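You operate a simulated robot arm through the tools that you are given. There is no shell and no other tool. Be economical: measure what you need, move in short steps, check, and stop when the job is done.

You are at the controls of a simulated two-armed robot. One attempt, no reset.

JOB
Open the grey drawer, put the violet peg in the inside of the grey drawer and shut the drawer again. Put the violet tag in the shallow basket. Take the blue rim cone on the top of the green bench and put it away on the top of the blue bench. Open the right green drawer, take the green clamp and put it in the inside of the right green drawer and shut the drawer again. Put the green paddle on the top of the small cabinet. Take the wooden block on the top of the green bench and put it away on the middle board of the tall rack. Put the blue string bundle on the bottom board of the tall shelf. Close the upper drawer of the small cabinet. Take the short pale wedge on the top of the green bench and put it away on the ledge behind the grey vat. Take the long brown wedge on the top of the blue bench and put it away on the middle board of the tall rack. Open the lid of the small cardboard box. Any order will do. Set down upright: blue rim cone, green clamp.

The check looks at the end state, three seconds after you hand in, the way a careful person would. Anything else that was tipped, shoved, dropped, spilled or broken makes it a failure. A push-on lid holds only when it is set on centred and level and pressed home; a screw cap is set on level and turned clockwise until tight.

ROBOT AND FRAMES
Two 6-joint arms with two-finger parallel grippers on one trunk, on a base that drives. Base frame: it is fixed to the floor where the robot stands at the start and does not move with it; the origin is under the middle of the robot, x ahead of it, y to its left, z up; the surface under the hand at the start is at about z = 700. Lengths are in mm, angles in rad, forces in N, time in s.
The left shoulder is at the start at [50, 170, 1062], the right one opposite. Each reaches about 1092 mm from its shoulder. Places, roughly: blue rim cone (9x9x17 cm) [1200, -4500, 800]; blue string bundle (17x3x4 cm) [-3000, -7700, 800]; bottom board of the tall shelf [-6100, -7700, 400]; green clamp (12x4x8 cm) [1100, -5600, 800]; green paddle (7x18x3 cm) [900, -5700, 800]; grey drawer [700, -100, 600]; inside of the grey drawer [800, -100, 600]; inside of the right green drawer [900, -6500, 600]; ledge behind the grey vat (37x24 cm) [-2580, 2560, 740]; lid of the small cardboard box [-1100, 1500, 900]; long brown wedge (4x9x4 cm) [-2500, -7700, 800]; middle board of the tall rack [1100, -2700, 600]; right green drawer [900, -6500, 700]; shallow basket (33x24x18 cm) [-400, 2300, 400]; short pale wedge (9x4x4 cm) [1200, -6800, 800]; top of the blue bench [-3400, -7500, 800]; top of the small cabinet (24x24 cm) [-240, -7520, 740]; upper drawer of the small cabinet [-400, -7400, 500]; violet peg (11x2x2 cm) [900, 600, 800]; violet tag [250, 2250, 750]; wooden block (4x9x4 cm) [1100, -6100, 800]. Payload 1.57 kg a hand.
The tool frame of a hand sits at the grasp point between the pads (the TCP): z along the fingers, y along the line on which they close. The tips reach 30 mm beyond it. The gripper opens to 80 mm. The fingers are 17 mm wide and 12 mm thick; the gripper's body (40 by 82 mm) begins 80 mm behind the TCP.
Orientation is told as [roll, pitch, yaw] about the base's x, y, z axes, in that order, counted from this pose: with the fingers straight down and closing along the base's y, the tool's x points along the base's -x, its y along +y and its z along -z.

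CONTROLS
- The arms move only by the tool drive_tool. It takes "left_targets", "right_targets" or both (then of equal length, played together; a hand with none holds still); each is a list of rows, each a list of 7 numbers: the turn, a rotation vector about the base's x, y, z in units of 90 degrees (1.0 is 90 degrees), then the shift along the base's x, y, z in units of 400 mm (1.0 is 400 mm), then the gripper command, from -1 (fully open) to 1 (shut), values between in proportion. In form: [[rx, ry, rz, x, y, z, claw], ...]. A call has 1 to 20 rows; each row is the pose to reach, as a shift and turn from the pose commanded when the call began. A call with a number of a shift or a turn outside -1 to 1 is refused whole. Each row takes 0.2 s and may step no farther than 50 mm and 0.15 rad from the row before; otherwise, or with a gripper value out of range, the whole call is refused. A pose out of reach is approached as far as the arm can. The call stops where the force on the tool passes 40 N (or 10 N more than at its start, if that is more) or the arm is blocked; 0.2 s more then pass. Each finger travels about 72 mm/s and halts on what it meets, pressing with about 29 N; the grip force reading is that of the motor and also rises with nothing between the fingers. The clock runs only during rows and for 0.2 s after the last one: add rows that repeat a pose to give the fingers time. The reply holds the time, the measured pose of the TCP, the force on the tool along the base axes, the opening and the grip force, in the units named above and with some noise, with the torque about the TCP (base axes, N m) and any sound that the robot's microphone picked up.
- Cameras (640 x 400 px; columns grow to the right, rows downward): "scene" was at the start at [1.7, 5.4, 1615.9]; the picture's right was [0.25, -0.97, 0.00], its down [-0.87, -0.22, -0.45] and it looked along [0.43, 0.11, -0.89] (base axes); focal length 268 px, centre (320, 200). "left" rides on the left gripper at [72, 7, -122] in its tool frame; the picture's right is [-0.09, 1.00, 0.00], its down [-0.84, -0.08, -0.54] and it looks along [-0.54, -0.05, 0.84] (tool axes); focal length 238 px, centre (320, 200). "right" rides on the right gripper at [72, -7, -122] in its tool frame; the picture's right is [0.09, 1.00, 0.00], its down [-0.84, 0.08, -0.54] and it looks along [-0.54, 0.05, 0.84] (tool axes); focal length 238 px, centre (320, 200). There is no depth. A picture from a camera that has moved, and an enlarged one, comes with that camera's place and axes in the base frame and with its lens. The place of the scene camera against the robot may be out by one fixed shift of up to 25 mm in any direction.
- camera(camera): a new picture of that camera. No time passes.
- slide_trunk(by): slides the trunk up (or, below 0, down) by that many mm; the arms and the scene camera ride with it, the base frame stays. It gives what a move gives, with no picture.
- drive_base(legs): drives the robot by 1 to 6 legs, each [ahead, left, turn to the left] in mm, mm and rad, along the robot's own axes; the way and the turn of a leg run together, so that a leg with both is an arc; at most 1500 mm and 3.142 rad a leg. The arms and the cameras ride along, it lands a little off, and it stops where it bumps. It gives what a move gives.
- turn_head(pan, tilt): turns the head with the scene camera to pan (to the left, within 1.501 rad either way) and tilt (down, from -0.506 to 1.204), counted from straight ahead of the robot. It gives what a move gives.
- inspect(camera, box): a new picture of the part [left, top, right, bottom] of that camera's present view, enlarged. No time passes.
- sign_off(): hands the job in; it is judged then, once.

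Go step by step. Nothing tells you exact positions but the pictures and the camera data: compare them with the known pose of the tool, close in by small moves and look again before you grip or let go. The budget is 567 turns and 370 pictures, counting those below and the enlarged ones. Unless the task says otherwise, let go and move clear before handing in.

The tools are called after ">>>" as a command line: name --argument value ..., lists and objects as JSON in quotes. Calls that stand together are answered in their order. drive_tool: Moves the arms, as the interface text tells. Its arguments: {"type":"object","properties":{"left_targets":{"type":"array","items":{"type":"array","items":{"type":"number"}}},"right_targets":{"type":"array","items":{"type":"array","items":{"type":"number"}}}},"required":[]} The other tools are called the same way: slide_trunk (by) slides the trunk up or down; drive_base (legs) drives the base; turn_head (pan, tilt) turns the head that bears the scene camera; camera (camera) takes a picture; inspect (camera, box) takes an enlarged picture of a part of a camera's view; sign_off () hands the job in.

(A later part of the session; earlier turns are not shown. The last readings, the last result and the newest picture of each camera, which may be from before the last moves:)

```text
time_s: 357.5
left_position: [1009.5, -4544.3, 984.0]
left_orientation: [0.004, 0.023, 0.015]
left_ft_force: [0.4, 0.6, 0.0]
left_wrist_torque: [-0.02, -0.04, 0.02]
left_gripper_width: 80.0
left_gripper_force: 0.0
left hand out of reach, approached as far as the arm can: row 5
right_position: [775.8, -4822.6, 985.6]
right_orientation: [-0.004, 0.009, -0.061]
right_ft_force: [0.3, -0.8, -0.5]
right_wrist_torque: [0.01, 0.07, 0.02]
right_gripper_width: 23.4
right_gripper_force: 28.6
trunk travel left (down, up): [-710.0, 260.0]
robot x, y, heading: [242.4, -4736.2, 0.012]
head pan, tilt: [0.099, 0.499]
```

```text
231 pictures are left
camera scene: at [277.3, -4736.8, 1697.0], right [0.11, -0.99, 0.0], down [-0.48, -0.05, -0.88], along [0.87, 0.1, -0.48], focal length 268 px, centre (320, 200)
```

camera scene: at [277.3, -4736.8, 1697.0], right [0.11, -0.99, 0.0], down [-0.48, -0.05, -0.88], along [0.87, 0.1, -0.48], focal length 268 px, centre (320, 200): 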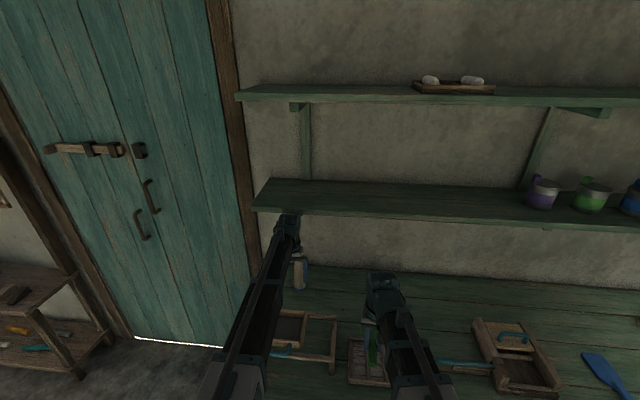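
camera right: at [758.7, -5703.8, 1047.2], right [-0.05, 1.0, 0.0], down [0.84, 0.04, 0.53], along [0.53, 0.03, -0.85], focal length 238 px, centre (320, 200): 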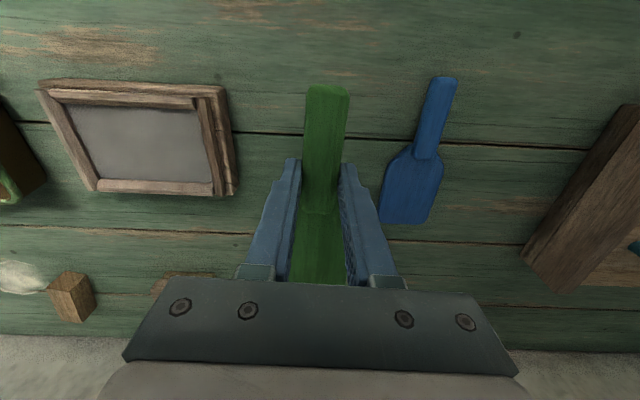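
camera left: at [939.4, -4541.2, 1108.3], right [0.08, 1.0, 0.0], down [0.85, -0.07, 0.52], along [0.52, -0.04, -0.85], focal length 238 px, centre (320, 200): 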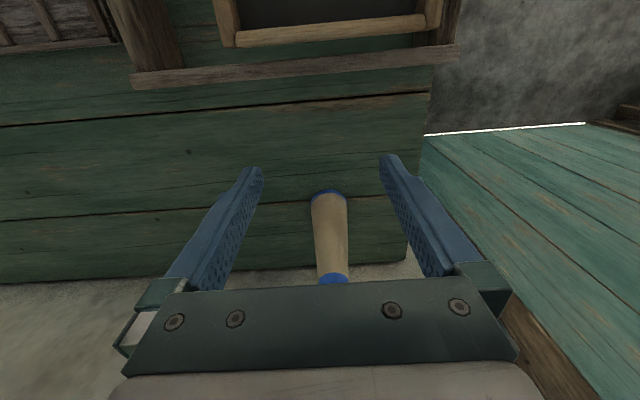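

>>> slide_trunk --by -68

>>> drive_tool --left_targets '[[0, 0, 0, 0.08, 0, 0, -1], [0, 0, 0, 0.16, 0, 0, -1], [0, 0, 0, 0.22, 0, 0, -1]]'

>>> camera --camera "left"

```text
time_s: 358.5
left_position: [1008.9, -4546.8, 917.4]
left_orientation: [0.004, 0.021, 0.015]
left_ft_force: [0.2, -0.6, 0.6]
left_wrist_torque: [0.0, 0.02, -0.04]
left_gripper_width: 79.8
left_gripper_force: 0.0
right_position: [776.1, -4823.1, 917.8]
right_orientation: [-0.003, 0.009, -0.06]
right_ft_force: [0.2, 0.4, -0.9]
right_wrist_torque: [-0.02, 0.07, -0.01]
right_gripper_width: 23.1
right_gripper_force: 28.8
trunk travel left (down, up): [-642.0, 328.0]
robot x, y, heading: [245.5, -4733.9, 0.007]
head pan, tilt: [0.099, 0.499]
```

```text
time_s: 359.3
left_position: [1095.2, -4544.7, 917.9]
left_orientation: [0.005, 0.024, 0.016]
left_ft_force: [0.1, 1.0, -0.7]
left_wrist_torque: [-0.01, 0.02, 0.04]
left_gripper_width: 80.0
left_gripper_force: 0.0
right_position: [776.8, -4823.1, 917.0]
right_orientation: [-0.006, 0.011, -0.061]
right_ft_force: [0.4, 0.4, -0.5]
right_wrist_torque: [-0.01, 0.09, 0.01]
right_gripper_width: 23.3
right_gripper_force: 28.7
trunk travel left (down, up): [-642.0, 328.0]
robot x, y, heading: [242.3, -4737.6, 0.008]
head pan, tilt: [0.099, 0.499]
```

```text
230 pictures are left
camera left: at [1025.8, -4540.4, 1040.5], right [0.08, 1.0, 0.0], down [0.85, -0.07, 0.52], along [0.52, -0.04, -0.85], focal length 238 px, centre (320, 200)
```

left: 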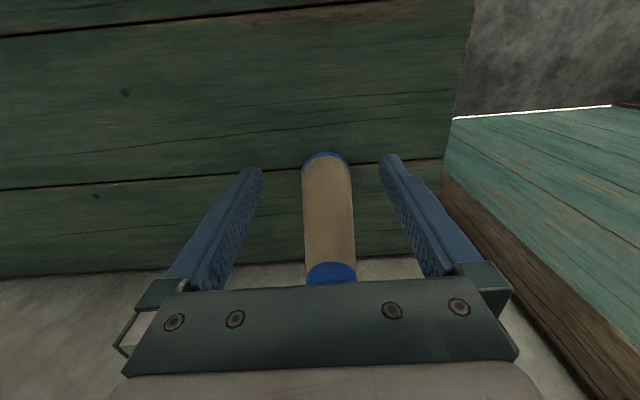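

>>> drive_tool --left_targets '[[0, 0, 0, 0.05, 0, 0, -1], [0, 0, 0, 0.085, 0, 0, -1], [0, 0, 0, 0.085, 0, 0, 0], [0, 0, 0, 0.085, 0, 0, 0.6], [0, 0, 0, 0.085, 0, 0, 0.6], [0, 0, 0, 0.085, 0, 0, 0.6]]'

>>> camera --camera "left"

```text
time_s: 360.7
left_position: [1130.5, -4545.3, 917.3]
left_orientation: [0.004, 0.024, 0.016]
left_ft_force: [-0.4, -0.1, -0.9]
left_wrist_torque: [-0.03, -0.01, -0.02]
left_gripper_width: 16.1
left_gripper_force: 0.1
right_position: [776.1, -4822.8, 916.4]
right_orientation: [-0.004, 0.009, -0.062]
right_ft_force: [0.2, 0.7, -1.9]
right_wrist_torque: [0.01, 0.04, -0.01]
right_gripper_width: 23.5
right_gripper_force: 29.1
trunk travel left (down, up): [-642.0, 328.0]
robot x, y, heading: [246.4, -4733.8, 0.009]
head pan, tilt: [0.099, 0.499]
```

```text
229 pictures are left
camera left: at [1059.8, -4540.3, 1040.6], right [0.08, 1.0, 0.0], down [0.85, -0.07, 0.52], along [0.52, -0.04, -0.85], focal length 238 px, centre (320, 200)
```

left: 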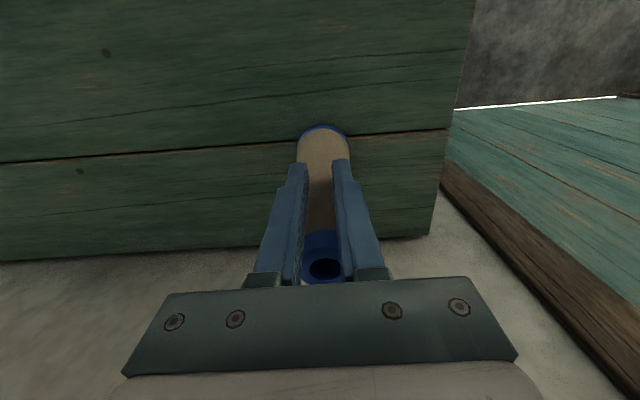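

The fingers closed just in front of the cone. I open, move in by the base 32 mm and try again.

>>> drive_tool --left_targets '[[0, 0, 0, -0.02, 0, 0, -0.2], [0, 0, 0, -0.02, 0, 0, -1], [0, 0, 0, -0.02, 0, 0, -1], [0, 0, 0, -0.02, 0, 0, -1]]'

>>> drive_base --legs '[[40, 0, -0.009]]'

>>> camera --camera "left"

```text
time_s: 361.7
left_position: [1122.4, -4546.5, 918.1]
left_orientation: [0.005, 0.022, 0.017]
left_ft_force: [0.1, 0.5, 0.1]
left_wrist_torque: [0.0, -0.02, -0.01]
left_gripper_width: 79.9
left_gripper_force: 0.1
right_position: [776.4, -4822.2, 918.1]
right_orientation: [-0.003, 0.01, -0.062]
right_ft_force: [0.1, -0.3, -1.4]
right_wrist_torque: [-0.01, 0.04, 0.01]
right_gripper_width: 23.3
right_gripper_force: 29.2
trunk travel left (down, up): [-642.0, 328.0]
robot x, y, heading: [245.8, -4734.6, 0.013]
head pan, tilt: [0.099, 0.499]
```

```text
time_s: 362.6
left_position: [1166.1, -4554.3, 916.1]
left_orientation: [0.005, 0.022, 0.006]
left_ft_force: [0.2, 0.3, 0.1]
left_wrist_torque: [0.01, 0.02, 0.0]
left_gripper_width: 80.3
left_gripper_force: 0.1
right_position: [816.5, -4826.6, 916.9]
right_orientation: [-0.004, 0.012, -0.072]
right_ft_force: [0.5, -0.3, -1.2]
right_wrist_torque: [-0.02, 0.07, 0.01]
right_gripper_width: 23.3
right_gripper_force: 28.9
trunk travel left (down, up): [-642.0, 328.0]
robot x, y, heading: [284.3, -4738.0, 0.006]
head pan, tilt: [0.099, 0.499]
```

```text
228 pictures are left
camera left: at [1095.8, -4549.0, 1039.9], right [0.09, 1.0, 0.0], down [0.85, -0.08, 0.52], along [0.52, -0.04, -0.85], focal length 238 px, centre (320, 200)
```

left: 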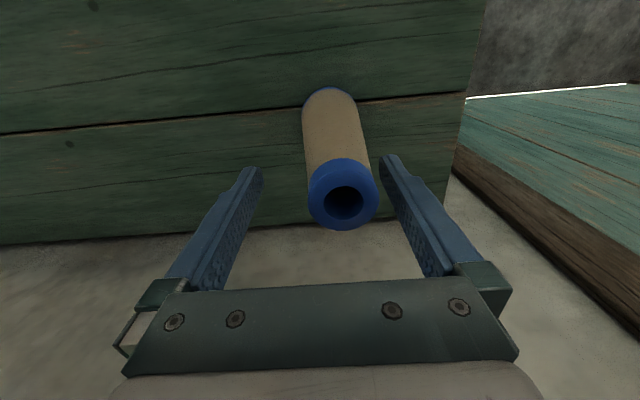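

>>> drive_tool --left_targets '[[0, 0, 0, -0.03, 0.028, 0, -1], [0, 0, 0, -0.03, 0.028, 0, 0], [0, 0, 0, -0.03, 0.028, 0, 0.6], [0, 0, 0, -0.03, 0.028, 0, 0.6], [0, 0, 0, -0.03, 0.028, 0, 0.6]]'

>>> camera --camera "left"

```text
time_s: 363.8
left_position: [1153.8, -4543.0, 916.6]
left_orientation: [0.005, 0.023, 0.006]
left_ft_force: [-0.7, 0.0, -0.4]
left_wrist_torque: [-0.03, -0.04, 0.01]
left_gripper_width: 40.9
left_gripper_force: 28.9
right_position: [815.9, -4827.8, 916.2]
right_orientation: [-0.004, 0.01, -0.072]
right_ft_force: [0.3, -0.4, -0.9]
right_wrist_torque: [0.0, 0.04, -0.02]
right_gripper_width: 23.3
right_gripper_force: 28.4
trunk travel left (down, up): [-642.0, 328.0]
robot x, y, heading: [284.0, -4733.5, -0.0]
head pan, tilt: [0.099, 0.499]
```

```text
227 pictures are left
camera left: at [1083.3, -4537.7, 1040.5], right [0.09, 1.0, 0.0], down [0.85, -0.08, 0.52], along [0.52, -0.04, -0.85], focal length 238 px, centre (320, 200)
```

left: 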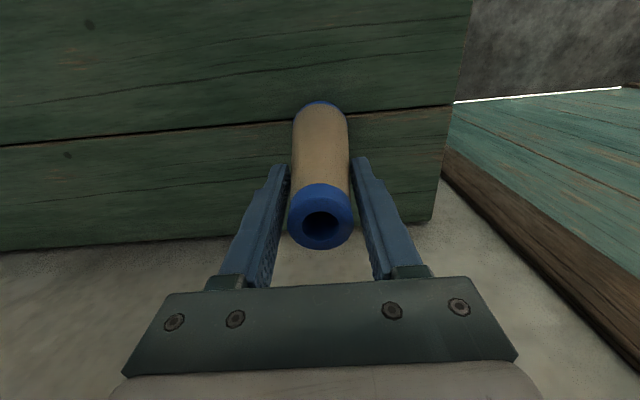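

Gripped. I lift 15 mm, draw back clear of the shelf, then lift high over the mould.

>>> slide_trunk --by 15

>>> camera --camera "left"

>>> drive_tool --left_targets '[[0, 0, 0, -0.1, 0, 0, 0.6], [0, 0, 0, -0.2, 0, 0, 0.6], [0, 0, 0, -0.3, 0, 0, 0.6], [0, 0, 0, -0.39, 0, 0, 0.6]]'

>>> camera --camera "left"

```text
time_s: 364.4
left_position: [1153.1, -4543.4, 931.4]
left_orientation: [0.004, 0.023, 0.005]
left_ft_force: [0.2, 0.2, -0.4]
left_wrist_torque: [0.0, 0.0, 0.02]
left_gripper_width: 40.7
left_gripper_force: 28.7
right_position: [814.9, -4827.4, 931.8]
right_orientation: [-0.003, 0.008, -0.073]
right_ft_force: [-0.7, 0.1, -0.7]
right_wrist_torque: [-0.03, 0.06, 0.04]
right_gripper_width: 23.2
right_gripper_force: 29.3
trunk travel left (down, up): [-657.0, 313.0]
robot x, y, heading: [290.5, -4733.6, 0.003]
head pan, tilt: [0.099, 0.499]
```

```text
226 pictures are left
camera left: at [1083.5, -4537.8, 1055.4], right [0.09, 1.0, 0.0], down [0.85, -0.08, 0.52], along [0.52, -0.04, -0.85], focal length 238 px, centre (320, 200)
```

left: 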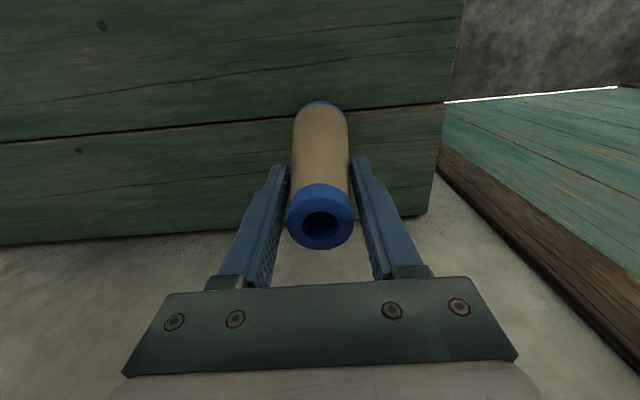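

```text
time_s: 365.4
left_position: [993.9, -4545.6, 931.6]
left_orientation: [0.003, 0.022, 0.004]
left_ft_force: [-0.5, -0.6, -0.4]
left_wrist_torque: [-0.01, -0.02, 0.04]
left_gripper_width: 40.6
left_gripper_force: 28.7
left hand out of reach, approached as far as the arm can: row 3
right_position: [815.2, -4827.3, 932.0]
right_orientation: [-0.005, 0.009, -0.072]
right_ft_force: [-0.1, 0.2, -1.6]
right_wrist_torque: [-0.02, 0.03, -0.02]
right_gripper_width: 23.3
right_gripper_force: 28.4
trunk travel left (down, up): [-657.0, 313.0]
robot x, y, heading: [285.4, -4736.8, 0.003]
head pan, tilt: [0.099, 0.499]
```

```text
225 pictures are left
camera left: at [924.1, -4539.4, 1055.8], right [0.09, 1.0, 0.0], down [0.85, -0.08, 0.52], along [0.52, -0.04, -0.85], focal length 238 px, centre (320, 200)
```

left: 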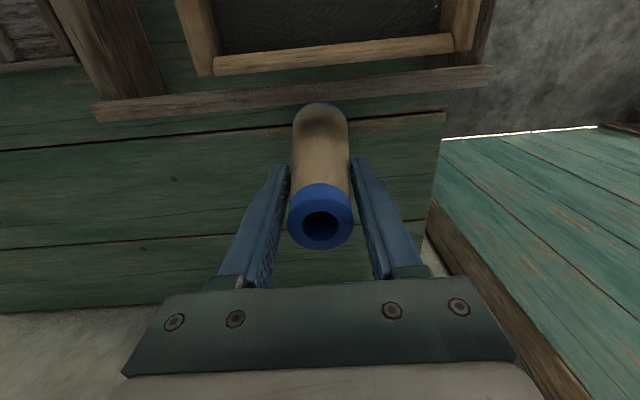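

>>> slide_trunk --by 140

>>> drive_tool --left_targets '[[0, 0, 0, -0.1, 0, 0, 0.6], [0, 0, 0, -0.2, 0, 0, 0.6], [0, 0, 0, -0.3, 0, 0, 0.6], [0, 0, 0, -0.4, 0, 0, 0.6], [0, 0, 0, -0.5, 0, 0, 0.6], [0, 0, 0, -0.56, 0, 0, 0.6]]'

>>> drive_base --legs '[[-400, 0, 0]]'

>>> turn_head --pan -1.0 --tilt 0.5

>>> camera --camera "scene"

```text
time_s: 367.1
left_position: [994.8, -4545.3, 1072.2]
left_orientation: [0.005, 0.022, 0.005]
left_ft_force: [-0.3, -1.1, -1.1]
left_wrist_torque: [0.01, 0.01, -0.01]
left_gripper_width: 40.7
left_gripper_force: 29.3
right_position: [816.0, -4827.2, 1072.1]
right_orientation: [-0.004, 0.008, -0.072]
right_ft_force: [-0.3, -0.7, -1.2]
right_wrist_torque: [0.04, 0.05, -0.02]
right_gripper_width: 23.3
right_gripper_force: 29.2
trunk travel left (down, up): [-797.0, 173.0]
robot x, y, heading: [284.5, -4737.2, -0.001]
head pan, tilt: [0.099, 0.499]
```

```text
time_s: 368.5
left_position: [768.9, -4546.0, 1071.3]
left_orientation: [0.005, 0.02, 0.005]
left_ft_force: [-0.9, -0.4, -0.5]
left_wrist_torque: [0.05, 0.01, 0.0]
left_gripper_width: 40.6
left_gripper_force: 28.6
right_position: [816.2, -4827.7, 1072.1]
right_orientation: [-0.003, 0.009, -0.071]
right_ft_force: [0.4, -0.6, -0.6]
right_wrist_torque: [0.0, 0.04, 0.0]
right_gripper_width: 23.1
right_gripper_force: 29.0
trunk travel left (down, up): [-797.0, 173.0]
robot x, y, heading: [286.7, -4733.6, -0.001]
head pan, tilt: [0.099, 0.499]
```

```text
time_s: 371.0
left_position: [361.9, -4547.0, 1072.2]
left_orientation: [0.005, 0.02, 0.001]
left_ft_force: [-0.6, -0.1, 0.2]
left_wrist_torque: [-0.01, 0.0, -0.02]
left_gripper_width: 40.8
left_gripper_force: 28.8
right_position: [407.9, -4829.4, 1072.5]
right_orientation: [-0.003, 0.008, -0.076]
right_ft_force: [1.1, -0.5, -1.0]
right_wrist_torque: [0.02, 0.0, -0.02]
right_gripper_width: 23.2
right_gripper_force: 28.6
trunk travel left (down, up): [-797.0, 173.0]
robot x, y, heading: [-119.6, -4735.8, -0.008]
head pan, tilt: [0.099, 0.499]
```

```text
time_s: 372.4
left_position: [364.7, -4546.6, 1071.8]
left_orientation: [0.008, 0.026, 0.001]
left_ft_force: [0.0, -0.4, -0.8]
left_wrist_torque: [0.0, -0.02, 0.01]
left_gripper_width: 41.1
left_gripper_force: 28.7
right_position: [407.1, -4829.8, 1072.1]
right_orientation: [-0.004, 0.009, -0.075]
right_ft_force: [0.6, -0.7, -0.8]
right_wrist_torque: [-0.02, 0.08, 0.03]
right_gripper_width: 23.4
right_gripper_force: 28.9
trunk travel left (down, up): [-797.0, 173.0]
robot x, y, heading: [-124.4, -4733.5, -0.001]
head pan, tilt: [-1.0, 0.499]
```

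```text
224 pictures are left
camera scene: at [-131.8, -4822.3, 1784.1], right [-0.84, -0.54, 0.0], down [-0.26, 0.4, -0.88], along [0.47, -0.74, -0.48], focal length 268 px, centre (320, 200)
```

scene: 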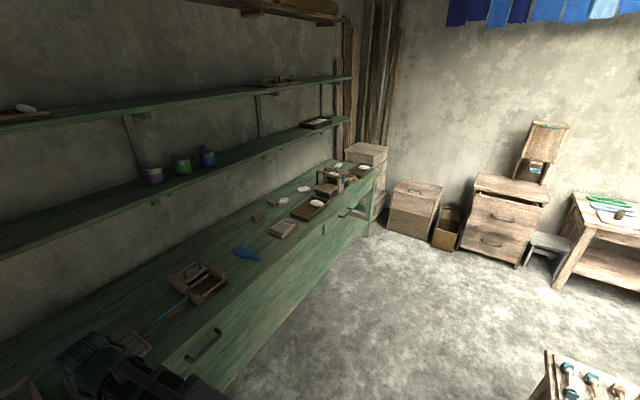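

The small cabinet is ahead on the far wall at about x -240. I turn towards it and drive down.

>>> drive_base --legs '[[100, 0, 0], [0, 0, -1.57], [1450, 0, 0]]'

>>> turn_head --pan -0.15 --tilt 0.5

>>> camera --camera "scene"

```text
time_s: 384.1
left_position: [199.5, -6667.0, 1072.5]
left_orientation: [0.004, 0.022, -1.561]
left_ft_force: [-0.2, -0.4, -0.5]
left_wrist_torque: [0.06, 0.03, -0.02]
left_gripper_width: 40.4
left_gripper_force: 28.6
right_position: [-82.8, -6712.6, 1072.6]
right_orientation: [-0.003, 0.008, -1.638]
right_ft_force: [-0.2, -0.3, -1.8]
right_wrist_torque: [0.07, 0.0, -0.04]
right_gripper_width: 23.4
right_gripper_force: 29.0
trunk travel left (down, up): [-797.0, 173.0]
robot x, y, heading: [7.9, -6181.7, -1.562]
head pan, tilt: [-1.0, 0.499]
```

```text
time_s: 385.2
left_position: [199.5, -6664.6, 1072.4]
left_orientation: [0.005, 0.024, -1.561]
left_ft_force: [-0.1, 0.5, -0.8]
left_wrist_torque: [-0.01, 0.0, 0.02]
left_gripper_width: 40.6
left_gripper_force: 29.4
right_position: [-83.0, -6712.0, 1072.3]
right_orientation: [-0.003, 0.008, -1.637]
right_ft_force: [-0.3, -1.2, -1.5]
right_wrist_torque: [0.07, 0.0, -0.02]
right_gripper_width: 23.3
right_gripper_force: 28.6
trunk travel left (down, up): [-797.0, 173.0]
robot x, y, heading: [8.2, -6181.1, -1.565]
head pan, tilt: [-0.15, 0.499]
```

```text
223 pictures are left
camera scene: at [-25.4, -6242.2, 1784.1], right [-0.99, 0.14, 0.0], down [0.07, 0.47, -0.88], along [-0.13, -0.87, -0.48], focal length 268 px, centre (320, 200)
```

scene: 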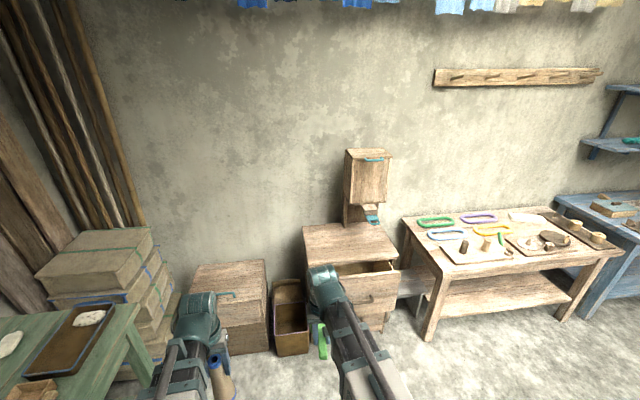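

The paddle goes on the left half of the cabinet top (around [-240, -7520, 740]); its upper drawer stands open. I drive up.

>>> drive_base --legs '[[500, -80, -0.006]]'

>>> turn_head --pan -0.1 --tilt 0.8

>>> camera --camera "scene"

>>> camera --camera "right"

```text
time_s: 388.2
left_position: [116.4, -7163.6, 1071.2]
left_orientation: [0.006, 0.023, -1.567]
left_ft_force: [0.8, -0.1, -1.8]
left_wrist_torque: [0.02, -0.03, 0.0]
left_gripper_width: 40.7
left_gripper_force: 29.2
right_position: [-166.4, -7209.7, 1071.7]
right_orientation: [-0.004, 0.01, -1.644]
right_ft_force: [-0.5, -0.2, -1.6]
right_wrist_torque: [0.06, 0.0, -0.01]
right_gripper_width: 23.1
right_gripper_force: 29.1
trunk travel left (down, up): [-797.0, 173.0]
robot x, y, heading: [-70.5, -6675.2, -1.575]
head pan, tilt: [-0.15, 0.499]
```

```text
time_s: 389.0
left_position: [118.1, -7163.0, 1071.5]
left_orientation: [0.006, 0.024, -1.568]
left_ft_force: [-0.1, 0.3, -1.2]
left_wrist_torque: [0.03, 0.01, -0.01]
left_gripper_width: 40.8
left_gripper_force: 29.2
right_position: [-164.8, -7207.8, 1072.0]
right_orientation: [-0.003, 0.006, -1.645]
right_ft_force: [0.0, 0.3, -2.1]
right_wrist_torque: [0.04, 0.0, -0.02]
right_gripper_width: 23.4
right_gripper_force: 29.0
trunk travel left (down, up): [-797.0, 173.0]
robot x, y, heading: [-72.7, -6676.2, -1.572]
head pan, tilt: [-0.099, 0.799]
```

```text
222 pictures are left
camera scene: at [-99.4, -6729.3, 1758.2], right [-0.99, 0.1, 0.0], down [0.07, 0.71, -0.7], along [-0.07, -0.69, -0.72], focal length 268 px, centre (320, 200)
```

scene: 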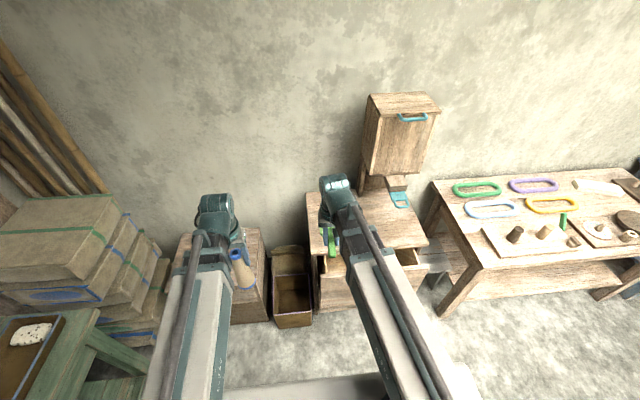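

```text
221 pictures are left
camera right: at [-165.7, -7135.8, 1194.3], right [1.0, 0.02, 0.0], down [0.02, -0.85, 0.53], along [0.01, -0.53, -0.85], focal length 238 px, centre (320, 200)
```

right: 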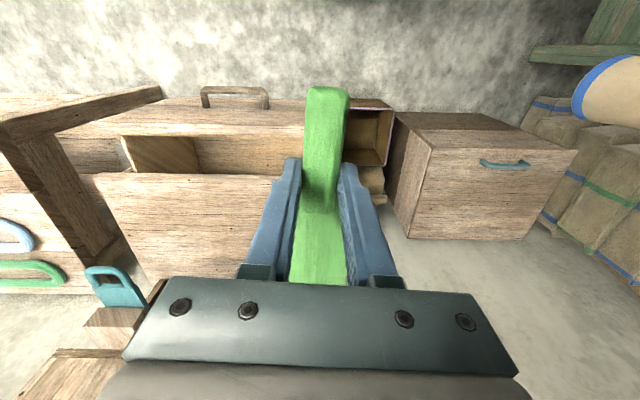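

>>> drive_tool --right_targets '[[0, 0, 0, -0.03, -0.1, 0, 0.9], [0, 0, 0, -0.06, -0.2, 0, 0.9], [0, 0, 0, -0.09, -0.3, 0, 0.9], [0, 0, 0, -0.12, -0.4, 0, 0.9], [0, 0, 0, -0.15, -0.5, 0, 0.9], [0, 0, 0, -0.17, -0.6, 0, 0.9], [0, 0, 0, -0.18, -0.7, 0, 0.9]]'

>>> slide_trunk --by -180

>>> camera --camera "right"

>>> camera --camera "scene"

```text
time_s: 390.6
left_position: [115.8, -7165.2, 1071.9]
left_orientation: [0.005, 0.024, -1.568]
left_ft_force: [0.4, 0.4, -0.5]
left_wrist_torque: [0.02, 0.03, -0.03]
left_gripper_width: 40.8
left_gripper_force: 29.1
right_position: [-237.2, -7491.1, 1072.7]
right_orientation: [-0.004, 0.01, -1.643]
right_ft_force: [0.2, 0.9, -0.8]
right_wrist_torque: [0.05, -0.01, -0.01]
right_gripper_width: 23.5
right_gripper_force: 28.9
right hand out of reach, approached as far as the arm can: row 6, 7
trunk travel left (down, up): [-797.0, 173.0]
robot x, y, heading: [-71.7, -6676.3, -1.575]
head pan, tilt: [-0.099, 0.799]
```

```text
time_s: 392.6
left_position: [116.6, -7162.9, 891.8]
left_orientation: [0.006, 0.022, -1.567]
left_ft_force: [0.2, -0.4, -0.3]
left_wrist_torque: [-0.01, 0.04, 0.03]
left_gripper_width: 40.5
left_gripper_force: 29.3
right_position: [-236.2, -7490.6, 892.3]
right_orientation: [-0.004, 0.009, -1.644]
right_ft_force: [0.3, 0.0, -1.5]
right_wrist_torque: [0.05, 0.0, 0.01]
right_gripper_width: 23.4
right_gripper_force: 28.6
trunk travel left (down, up): [-617.0, 353.0]
robot x, y, heading: [-70.5, -6678.7, -1.571]
head pan, tilt: [-0.099, 0.799]
```

```text
220 pictures are left
camera right: at [-237.2, -7417.2, 1014.4], right [1.0, 0.02, 0.0], down [0.02, -0.85, 0.53], along [0.01, -0.53, -0.85], focal length 238 px, centre (320, 200)
```

right: 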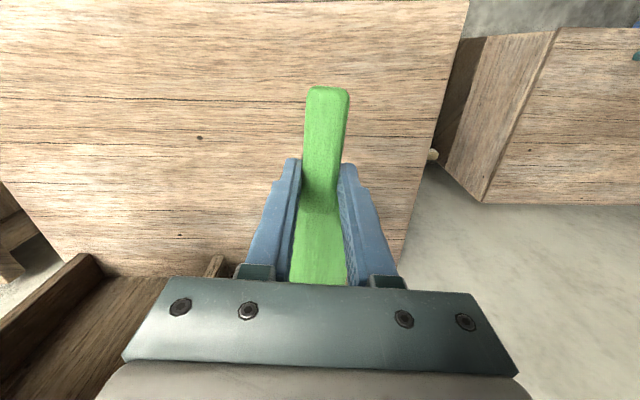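

```text
219 pictures are left
camera scene: at [-99.4, -6729.1, 1578.2], right [-0.99, 0.1, 0.0], down [0.07, 0.71, -0.7], along [-0.07, -0.69, -0.72], focal length 268 px, centre (320, 200)
```

scene: 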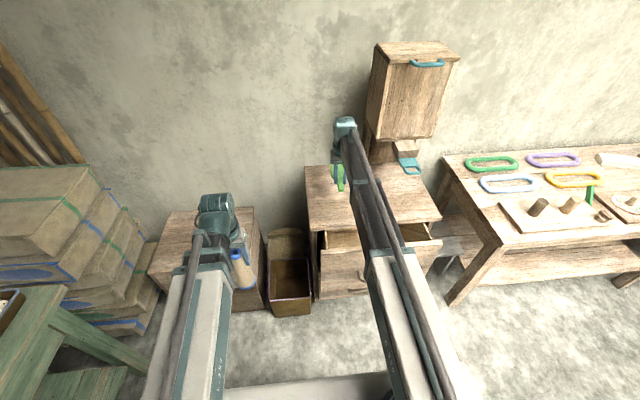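

>>> slide_trunk --by -98

>>> camera --camera "right"

>>> slide_trunk --by -10

```text
time_s: 393.9
left_position: [116.6, -7163.6, 793.9]
left_orientation: [0.006, 0.021, -1.566]
left_ft_force: [0.0, 0.4, -1.2]
left_wrist_torque: [0.01, 0.0, -0.03]
left_gripper_width: 40.6
left_gripper_force: 28.9
right_position: [-238.0, -7490.7, 793.2]
right_orientation: [-0.003, 0.009, -1.644]
right_ft_force: [0.2, -0.6, -0.4]
right_wrist_torque: [0.06, 0.02, 0.0]
right_gripper_width: 23.7
right_gripper_force: 29.0
trunk travel left (down, up): [-519.0, 451.0]
robot x, y, heading: [-71.1, -6684.0, -1.57]
head pan, tilt: [-0.099, 0.799]
```

```text
218 pictures are left
camera right: at [-237.2, -7417.2, 916.4], right [1.0, 0.02, 0.0], down [0.02, -0.85, 0.53], along [0.01, -0.53, -0.85], focal length 238 px, centre (320, 200)
```

right: 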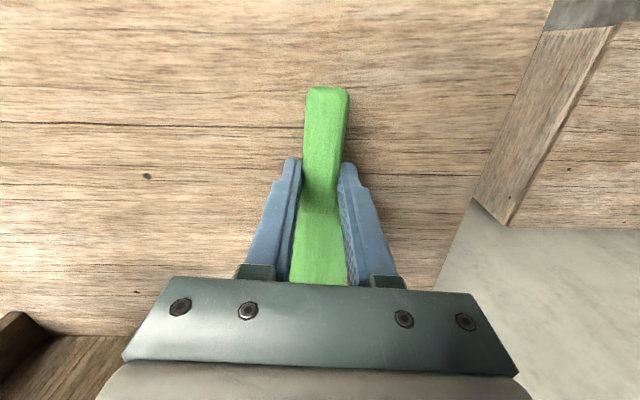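

```text
time_s: 394.5
left_position: [116.4, -7163.8, 784.4]
left_orientation: [0.005, 0.024, -1.567]
left_ft_force: [0.1, 0.4, -0.6]
left_wrist_torque: [-0.01, 0.0, -0.01]
left_gripper_width: 40.5
left_gripper_force: 29.5
right_position: [-237.0, -7489.7, 785.0]
right_orientation: [-0.004, 0.008, -1.645]
right_ft_force: [-0.2, 0.6, -1.2]
right_wrist_torque: [0.07, -0.01, 0.05]
right_gripper_width: 23.3
right_gripper_force: 29.0
trunk travel left (down, up): [-509.0, 461.0]
robot x, y, heading: [-73.2, -6680.3, -1.576]
head pan, tilt: [-0.099, 0.799]
```

>>> slide_trunk --by -8

>>> slide_trunk --by -6

>>> camera --camera "right"

```text
time_s: 395.1
left_position: [117.9, -7163.4, 776.1]
left_orientation: [0.006, 0.02, -1.568]
left_ft_force: [-0.1, 0.0, -0.4]
left_wrist_torque: [-0.01, 0.01, 0.0]
left_gripper_width: 40.5
left_gripper_force: 29.0
right_position: [-236.9, -7489.1, 777.3]
right_orientation: [-0.004, 0.008, -1.644]
right_ft_force: [-0.1, -0.3, 15.2]
right_wrist_torque: [-0.19, 0.0, -0.03]
right_gripper_width: 23.4
right_gripper_force: 29.3
trunk travel left (down, up): [-501.0, 469.0]
robot x, y, heading: [-74.3, -6677.7, -1.572]
head pan, tilt: [-0.099, 0.799]
```

```text
time_s: 395.5
left_position: [116.7, -7162.5, 774.5]
left_orientation: [0.003, 0.018, -1.566]
left_ft_force: [0.5, 0.2, -0.5]
left_wrist_torque: [-0.01, 0.03, 0.01]
left_gripper_width: 40.9
left_gripper_force: 29.2
right_position: [-237.8, -7488.3, 774.7]
right_orientation: [-0.003, 0.005, -1.645]
right_ft_force: [-1.4, 0.3, 29.3]
right_wrist_torque: [-0.27, -0.3, -0.02]
right_gripper_width: 23.2
right_gripper_force: 28.9
trunk travel left (down, up): [-498.0, 472.0]
robot x, y, heading: [-71.4, -6677.0, -1.573]
head pan, tilt: [-0.099, 0.799]
stopped: the force on the tool passed its limit at 97 N (the readings are from after the stop); the commanded pose is now the measured one
```

```text
217 pictures are left
camera right: at [-237.2, -7415.6, 897.2], right [1.0, 0.02, 0.0], down [0.02, -0.84, 0.54], along [0.01, -0.54, -0.84], focal length 238 px, centre (320, 200)
```

right: 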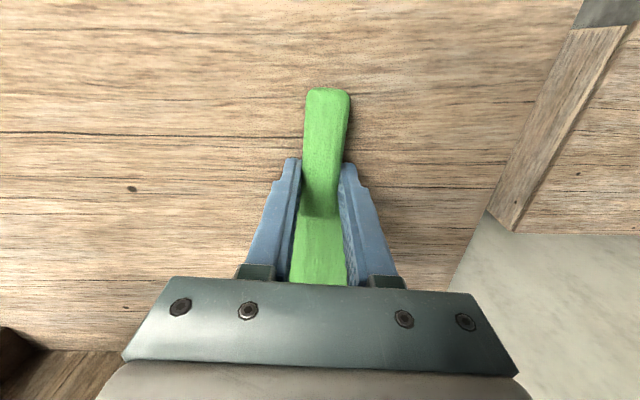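

Contact with the top. Release and lift.

>>> slide_trunk --by 2

>>> drive_tool --right_targets '[[0, 0, 0, 0, 0, 0, 0.2], [0, 0, 0, 0, 0, 0, -0.2], [0, 0, 0, 0, 0, 0, -0.2]]'

>>> slide_trunk --by 200

>>> camera --camera "right"

```text
time_s: 396.0
left_position: [117.1, -7163.1, 775.0]
left_orientation: [0.006, 0.022, -1.567]
left_ft_force: [0.4, 0.2, -0.3]
left_wrist_torque: [0.02, -0.01, 0.0]
left_gripper_width: 40.8
left_gripper_force: 29.0
right_position: [-237.4, -7488.1, 774.2]
right_orientation: [-0.003, 0.009, -1.644]
right_ft_force: [-1.3, 5.3, 6.0]
right_wrist_torque: [0.13, -0.16, 0.08]
right_gripper_width: 23.3
right_gripper_force: 29.4
trunk travel left (down, up): [-500.0, 470.0]
robot x, y, heading: [-72.4, -6679.4, -1.578]
head pan, tilt: [-0.099, 0.799]
```

```text
time_s: 396.8
left_position: [117.3, -7164.1, 775.4]
left_orientation: [0.007, 0.021, -1.568]
left_ft_force: [-1.1, -0.9, -0.7]
left_wrist_torque: [0.01, 0.0, -0.02]
left_gripper_width: 40.7
left_gripper_force: 28.8
right_position: [-236.8, -7491.0, 775.4]
right_orientation: [-0.004, 0.008, -1.644]
right_ft_force: [-0.2, -2.5, 7.3]
right_wrist_torque: [-0.12, -0.16, -0.01]
right_gripper_width: 47.9
right_gripper_force: 0.0
trunk travel left (down, up): [-500.0, 470.0]
robot x, y, heading: [-71.5, -6677.8, -1.571]
head pan, tilt: [-0.099, 0.799]
```

```text
time_s: 398.9
left_position: [116.3, -7164.3, 974.4]
left_orientation: [0.006, 0.022, -1.567]
left_ft_force: [-0.2, 0.3, -0.2]
left_wrist_torque: [-0.02, -0.04, 0.02]
left_gripper_width: 40.5
left_gripper_force: 29.2
right_position: [-236.2, -7490.2, 974.4]
right_orientation: [-0.003, 0.006, -1.645]
right_ft_force: [0.1, 0.2, -0.6]
right_wrist_torque: [0.01, -0.01, 0.0]
right_gripper_width: 48.0
right_gripper_force: 0.1
trunk travel left (down, up): [-700.0, 270.0]
robot x, y, heading: [-73.1, -6677.6, -1.571]
head pan, tilt: [-0.099, 0.799]
```

```text
216 pictures are left
camera right: at [-237.4, -7417.6, 1097.0], right [1.0, 0.02, 0.0], down [0.02, -0.84, 0.54], along [0.01, -0.54, -0.84], focal length 238 px, centre (320, 200)
```

right: 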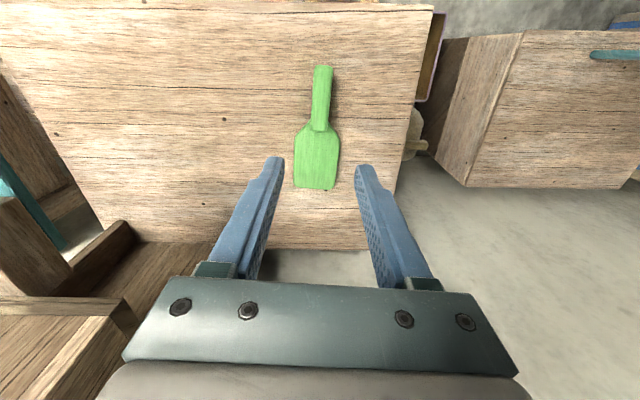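

Paddle is set down. I pull the right hand back and look at the open upper drawer.

>>> drive_tool --right_targets '[[0, 0, 0, 0, 0.12, 0, 0.5], [0, 0, 0, 0, 0.24, 0, 1], [0, 0, 0, 0, 0.36, 0, 1], [0, 0, 0, 0, 0.48, 0, 1], [0, 0, 0, 0, 0.6, 0, 1], [0, 0, 0, 0, 0.72, 0, 1]]'

>>> drive_base --legs '[[-250, -110, 0]]'

>>> camera --camera "scene"

```text
time_s: 400.4
left_position: [117.0, -7164.0, 974.1]
left_orientation: [0.006, 0.021, -1.568]
left_ft_force: [0.3, 0.2, -0.6]
left_wrist_torque: [-0.02, -0.03, -0.01]
left_gripper_width: 40.6
left_gripper_force: 28.6
right_position: [-234.1, -7203.3, 974.6]
right_orientation: [-0.003, 0.008, -1.645]
right_ft_force: [0.5, -0.1, 0.6]
right_wrist_torque: [-0.02, 0.0, -0.01]
right_gripper_width: 0.1
right_gripper_force: 21.7
trunk travel left (down, up): [-700.0, 270.0]
robot x, y, heading: [-73.3, -6678.1, -1.57]
head pan, tilt: [-0.099, 0.799]
```

```text
time_s: 402.2
left_position: [7.3, -6920.6, 974.7]
left_orientation: [0.005, 0.021, -1.567]
left_ft_force: [-0.6, 0.8, -0.3]
left_wrist_torque: [-0.02, 0.04, 0.01]
left_gripper_width: 40.8
left_gripper_force: 29.0
right_position: [-343.9, -6961.7, 974.6]
right_orientation: [-0.003, 0.007, -1.645]
right_ft_force: [0.8, -0.1, -0.1]
right_wrist_torque: [0.0, 0.0, 0.01]
right_gripper_width: 0.0
right_gripper_force: 21.3
trunk travel left (down, up): [-700.0, 270.0]
robot x, y, heading: [-184.9, -6437.5, -1.569]
head pan, tilt: [-0.099, 0.799]
```

```text
215 pictures are left
camera scene: at [-209.0, -6484.6, 1661.0], right [-0.99, 0.1, 0.0], down [0.07, 0.71, -0.7], along [-0.07, -0.69, -0.72], focal length 268 px, centre (320, 200)
```

scene: 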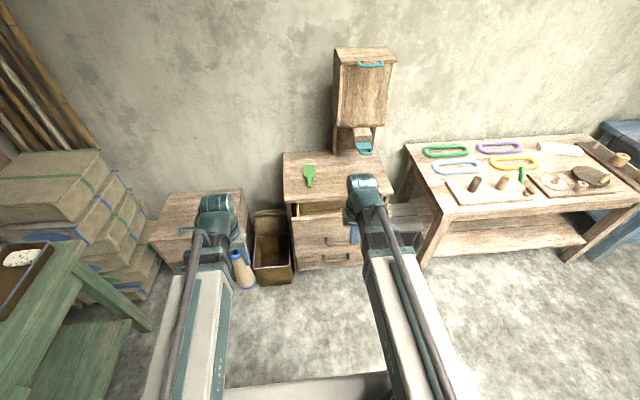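

>>> inspect --camera "scene" --box '[260, 140, 420, 280]'

>>> drive_tool --right_targets '[[-0.0833, 0, 0, 0, -0.072, 0.0047, 1], [-0.1667, 0, 0, 0, -0.1428, 0.0188, 1], [-0.25, 0, 0, 0, -0.2112, 0.042, 1], [-0.3333, 0, 0, 0, -0.2759, 0.0739, 1], [-0.4167, 0, 0, 0, -0.3359, 0.114, 1], [-0.5, 0, 0, 0, -0.3902, 0.1616, 1], [-0.5833, 0, 0, 0, -0.4378, 0.2159, 1], [-0.6667, 0, 0, 0, -0.4779, 0.2759, 1], [-0.75, 0, 0, 0, -0.5098, 0.3406, 1], [-0.8333, 0, 0, 0, -0.533, 0.409, 1]]'

```text
2.86 times, centred on (340, 210) of scene
camera zoom: at [-209.0, -6484.6, 1661.0], right [-0.99, 0.1, 0.0], down [0.07, 0.71, -0.7], along [-0.07, -0.69, -0.72], focal length 767 px, centre (263, 171)
```

zoom: 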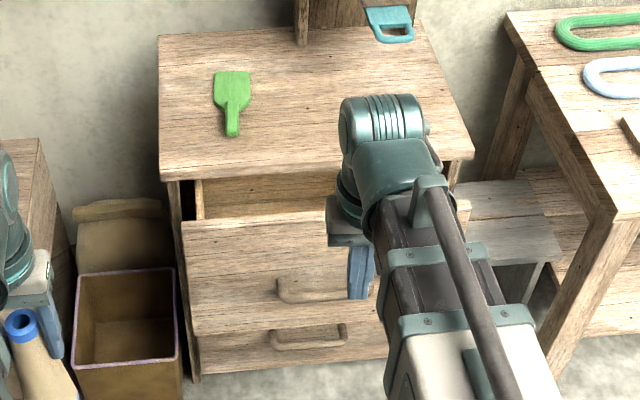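

```text
time_s: 404.4
left_position: [7.2, -6920.5, 974.5]
left_orientation: [0.004, 0.024, -1.567]
left_ft_force: [-0.3, 0.2, -0.1]
left_wrist_torque: [-0.03, 0.03, -0.02]
left_gripper_width: 40.7
left_gripper_force: 29.3
right_position: [-343.7, -7173.7, 1136.8]
right_orientation: [0.259, -1.294, -1.839]
right_ft_force: [0.5, -0.2, -0.3]
right_wrist_torque: [0.02, 0.01, 0.0]
right_gripper_width: 0.0
right_gripper_force: 21.0
trunk travel left (down, up): [-700.0, 270.0]
robot x, y, heading: [-180.6, -6434.1, -1.568]
head pan, tilt: [-0.099, 0.799]
```

>>> drive_tool --right_targets '[[0, 0, 0, -0.06, 0.05, 0, 1], [0, 0, 0, -0.06, 0.05, 0, 1]]'

>>> slide_trunk --by -400

>>> slide_trunk --by -85

>>> camera --camera "right"

>>> camera --camera "scene"

```text
time_s: 405.1
left_position: [6.6, -6919.3, 974.8]
left_orientation: [0.006, 0.023, -1.568]
left_ft_force: [-0.1, -0.6, 0.1]
left_wrist_torque: [-0.01, -0.02, 0.03]
left_gripper_width: 40.9
left_gripper_force: 28.4
right_position: [-366.0, -7153.7, 1136.8]
right_orientation: [0.258, -1.292, -1.838]
right_ft_force: [0.1, 0.1, 0.2]
right_wrist_torque: [0.02, 0.01, 0.01]
right_gripper_width: 0.0
right_gripper_force: 20.8
trunk travel left (down, up): [-700.0, 270.0]
robot x, y, heading: [-181.7, -6431.8, -1.572]
head pan, tilt: [-0.099, 0.799]
```

```text
time_s: 408.9
left_position: [6.5, -6919.2, 574.9]
left_orientation: [0.006, 0.023, -1.568]
left_ft_force: [-1.1, -0.2, -0.5]
left_wrist_torque: [-0.01, 0.0, 0.01]
left_gripper_width: 40.6
left_gripper_force: 28.6
right_position: [-365.5, -7153.6, 735.6]
right_orientation: [0.256, -1.291, -1.84]
right_ft_force: [0.1, 0.0, 0.3]
right_wrist_torque: [0.0, 0.03, -0.02]
right_gripper_width: 0.2
right_gripper_force: 21.2
trunk travel left (down, up): [-300.0, 670.0]
robot x, y, heading: [-179.0, -6435.6, -1.572]
head pan, tilt: [-0.099, 0.799]
```

```text
time_s: 410.1
left_position: [8.1, -6919.6, 490.1]
left_orientation: [0.004, 0.022, -1.568]
left_ft_force: [-0.8, 0.5, 0.0]
left_wrist_torque: [0.0, 0.01, -0.01]
left_gripper_width: 40.5
left_gripper_force: 29.0
right_position: [-365.7, -7153.5, 650.6]
right_orientation: [0.256, -1.293, -1.84]
right_ft_force: [-0.5, -0.1, 0.0]
right_wrist_torque: [0.02, 0.02, 0.0]
right_gripper_width: 0.0
right_gripper_force: 21.6
trunk travel left (down, up): [-215.0, 755.0]
robot x, y, heading: [-177.6, -6434.0, -1.571]
head pan, tilt: [-0.099, 0.799]
```

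```text
213 pictures are left
camera right: at [-365.9, -7015.0, 614.1], right [1.0, 0.0, -0.02], down [0.02, 0.3, 0.95], along [0.01, -0.95, 0.3], focal length 238 px, centre (320, 200)
```

right: 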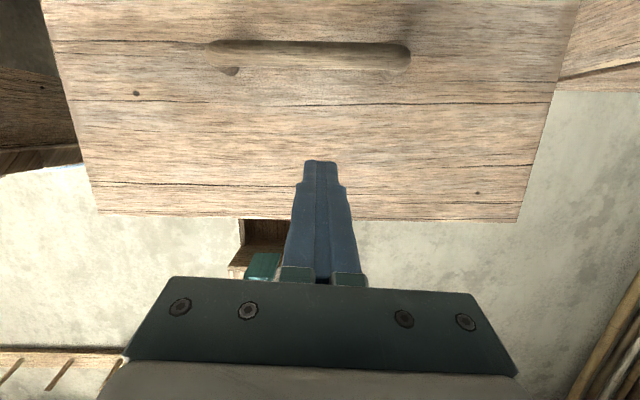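

```text
212 pictures are left
camera scene: at [-208.6, -6485.4, 1176.0], right [-0.99, 0.1, 0.0], down [0.07, 0.71, -0.7], along [-0.07, -0.69, -0.72], focal length 268 px, centre (320, 200)
```

scene: 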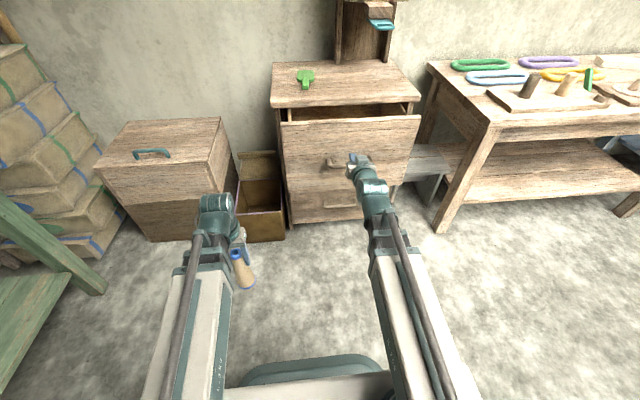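

Fingertip faces the drawer front above its handle. Push it in until it stops.

>>> drive_tool --right_targets '[[0, 0, 0, 0, -0.08, 0, 1], [0, 0, 0, 0, -0.14, 0, 1], [0, 0, 0, 0, -0.18, 0, 1], [0, 0, 0, 0, -0.22, 0, 1], [0, 0, 0, 0, -0.26, 0, 1], [0, 0, 0, 0, -0.3, 0, 1], [0, 0, 0, 0, -0.34, 0, 1], [0, 0, 0, 0, -0.38, 0, 1], [0, 0, 0, 0, -0.42, 0, 1], [0, 0, 0, 0, -0.45, 0, 1], [0, 0, 0, 0, -0.48, 0, 1], [0, 0, 0, 0, -0.51, 0, 1], [0, 0, 0, 0, -0.54, 0, 1], [0, 0, 0, 0, -0.57, 0, 1], [0, 0, 0, 0, -0.6, 0, 1]]'

>>> inspect --camera "scene" --box '[240, 40, 440, 240]'

```text
time_s: 412.6
left_position: [5.9, -6918.9, 490.1]
left_orientation: [0.007, 0.022, -1.566]
left_ft_force: [0.0, 0.3, -1.0]
left_wrist_torque: [0.0, -0.01, -0.01]
left_gripper_width: 40.2
left_gripper_force: 29.5
right_position: [-366.8, -7342.3, 651.9]
right_orientation: [0.251, -1.289, -1.834]
right_ft_force: [-0.7, 7.8, 1.4]
right_wrist_torque: [-0.08, -0.01, 0.04]
right_gripper_width: 0.0
right_gripper_force: 21.6
trunk travel left (down, up): [-215.0, 755.0]
robot x, y, heading: [-182.9, -6432.1, -1.569]
head pan, tilt: [-0.099, 0.799]
stopped in row 12 (right hand): the force on the tool passed its limit at 54 N (the readings are from after the stop); the commanded pose is now the measured one
```

```text
2.00 times, centred on (340, 140) of scene
camera zoom: at [-208.6, -6484.2, 1176.1], right [-0.99, 0.1, 0.0], down [0.07, 0.71, -0.7], along [-0.07, -0.69, -0.72], focal length 537 px, centre (280, 320)
```

zoom: 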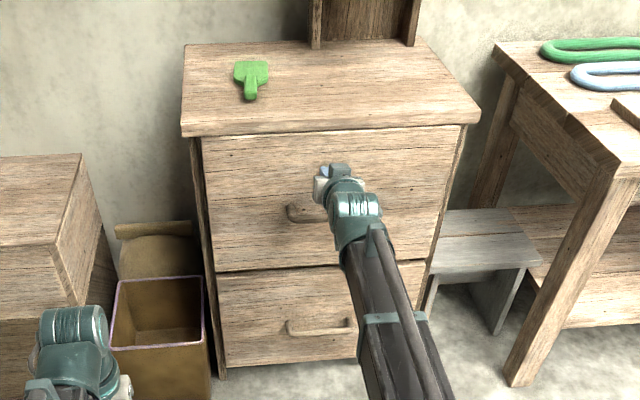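

Upper drawer closed. I retract, raise, and look west toward the blue bench.

>>> drive_tool --right_targets '[[0, 0, 0, 0, 0.1, 0, 1], [0, 0, 0, 0, 0.2, 0, 1], [0, 0, 0, 0, 0.3, 0, 1], [0, 0, 0, 0, 0.4, 0, 1], [0, 0, 0, 0, 0.48, 0, 1]]'

>>> slide_trunk --by 400

>>> slide_trunk --by 150

>>> drive_tool --right_targets '[[0.0833, 0, 0, 0, 0.0232, -0.0684, 0], [0.1667, 0, 0, 0, 0.0551, -0.1331, 0], [0.25, 0, 0, 0, 0.0952, -0.1931, 0], [0.3333, 0, 0, 0, 0.1428, -0.2474, 0], [0.4167, 0, 0, 0, 0.1971, -0.295, 0], [0.5, 0, 0, 0, 0.2571, -0.3351, 0], [0.5833, 0, 0, 0, 0.3218, -0.367, 0], [0.6667, 0, 0, 0, 0.3902, -0.3902, 0], [0.75, 0, 0, 0, 0.461, -0.4043, 0], [0.8333, 0, 0, 0, 0.533, -0.409, 0]]'

>>> turn_head --pan -1.3 --tilt 0.4

>>> camera --camera "scene"

```text
time_s: 413.8
left_position: [7.4, -6918.9, 489.9]
left_orientation: [0.005, 0.022, -1.566]
left_ft_force: [0.3, 0.6, -0.5]
left_wrist_torque: [0.04, -0.01, 0.0]
left_gripper_width: 40.4
left_gripper_force: 28.7
right_position: [-364.8, -7148.6, 649.2]
right_orientation: [0.25, -1.285, -1.831]
right_ft_force: [-0.8, 0.4, -0.1]
right_wrist_torque: [-0.01, 0.01, 0.05]
right_gripper_width: 0.2
right_gripper_force: 20.3
trunk travel left (down, up): [-215.0, 755.0]
robot x, y, heading: [-182.3, -6435.1, -1.574]
head pan, tilt: [-0.099, 0.799]
```

```text
time_s: 417.6
left_position: [7.5, -6920.3, 888.9]
left_orientation: [0.007, 0.023, -1.567]
left_ft_force: [0.7, -0.6, 0.3]
left_wrist_torque: [0.03, 0.02, 0.0]
left_gripper_width: 40.8
left_gripper_force: 28.9
right_position: [-364.4, -7148.5, 1050.6]
right_orientation: [0.248, -1.287, -1.833]
right_ft_force: [-0.8, 0.0, -0.6]
right_wrist_torque: [0.02, -0.02, -0.01]
right_gripper_width: 0.2
right_gripper_force: 21.5
trunk travel left (down, up): [-615.0, 355.0]
robot x, y, heading: [-179.1, -6438.6, -1.57]
head pan, tilt: [-0.099, 0.799]
```

```text
time_s: 419.4
left_position: [6.5, -6920.2, 1038.9]
left_orientation: [0.004, 0.023, -1.567]
left_ft_force: [0.1, 0.3, -0.2]
left_wrist_torque: [0.03, -0.01, -0.03]
left_gripper_width: 40.4
left_gripper_force: 29.4
right_position: [-364.8, -7149.4, 1199.6]
right_orientation: [0.248, -1.285, -1.833]
right_ft_force: [-0.1, 0.2, -0.4]
right_wrist_torque: [-0.03, -0.01, -0.04]
right_gripper_width: 0.0
right_gripper_force: 21.4
trunk travel left (down, up): [-765.0, 205.0]
robot x, y, heading: [-181.3, -6437.2, -1.575]
head pan, tilt: [-0.099, 0.799]
```

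```text
time_s: 421.6
left_position: [6.7, -6919.3, 1039.3]
left_orientation: [0.005, 0.02, -1.567]
left_ft_force: [-0.1, -0.1, -0.8]
left_wrist_torque: [0.0, 0.0, 0.02]
left_gripper_width: 40.3
left_gripper_force: 29.0
right_position: [-363.9, -6936.2, 1040.0]
right_orientation: [-0.003, 0.014, -1.644]
right_ft_force: [-0.1, -0.6, 0.0]
right_wrist_torque: [0.01, 0.01, 0.02]
right_gripper_width: 39.8
right_gripper_force: 0.0
trunk travel left (down, up): [-765.0, 205.0]
robot x, y, heading: [-181.7, -6435.0, -1.57]
head pan, tilt: [-0.099, 0.799]
```

```text
time_s: 423.0
left_position: [6.5, -6919.4, 1040.4]
left_orientation: [0.006, 0.021, -1.567]
left_ft_force: [-0.7, 0.2, -1.4]
left_wrist_torque: [0.02, 0.03, 0.02]
left_gripper_width: 40.3
left_gripper_force: 29.3
right_position: [-363.3, -6936.1, 1039.3]
right_orientation: [-0.004, 0.012, -1.644]
right_ft_force: [0.3, -0.4, 0.9]
right_wrist_torque: [0.03, -0.02, -0.02]
right_gripper_width: 40.0
right_gripper_force: 0.0
trunk travel left (down, up): [-765.0, 205.0]
robot x, y, heading: [-181.6, -6435.7, -1.572]
head pan, tilt: [-1.3, 0.4]
```

```text
210 pictures are left
camera scene: at [-289.8, -6429.5, 1761.0], right [-0.27, 0.96, 0.0], down [0.38, 0.1, -0.92], along [-0.89, -0.25, -0.39], focal length 268 px, centre (320, 200)
```

scene: 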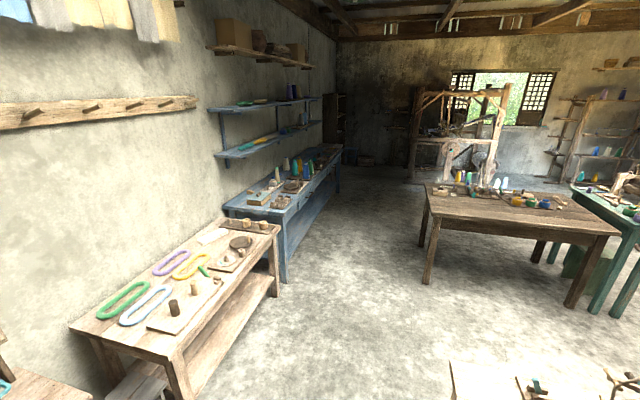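

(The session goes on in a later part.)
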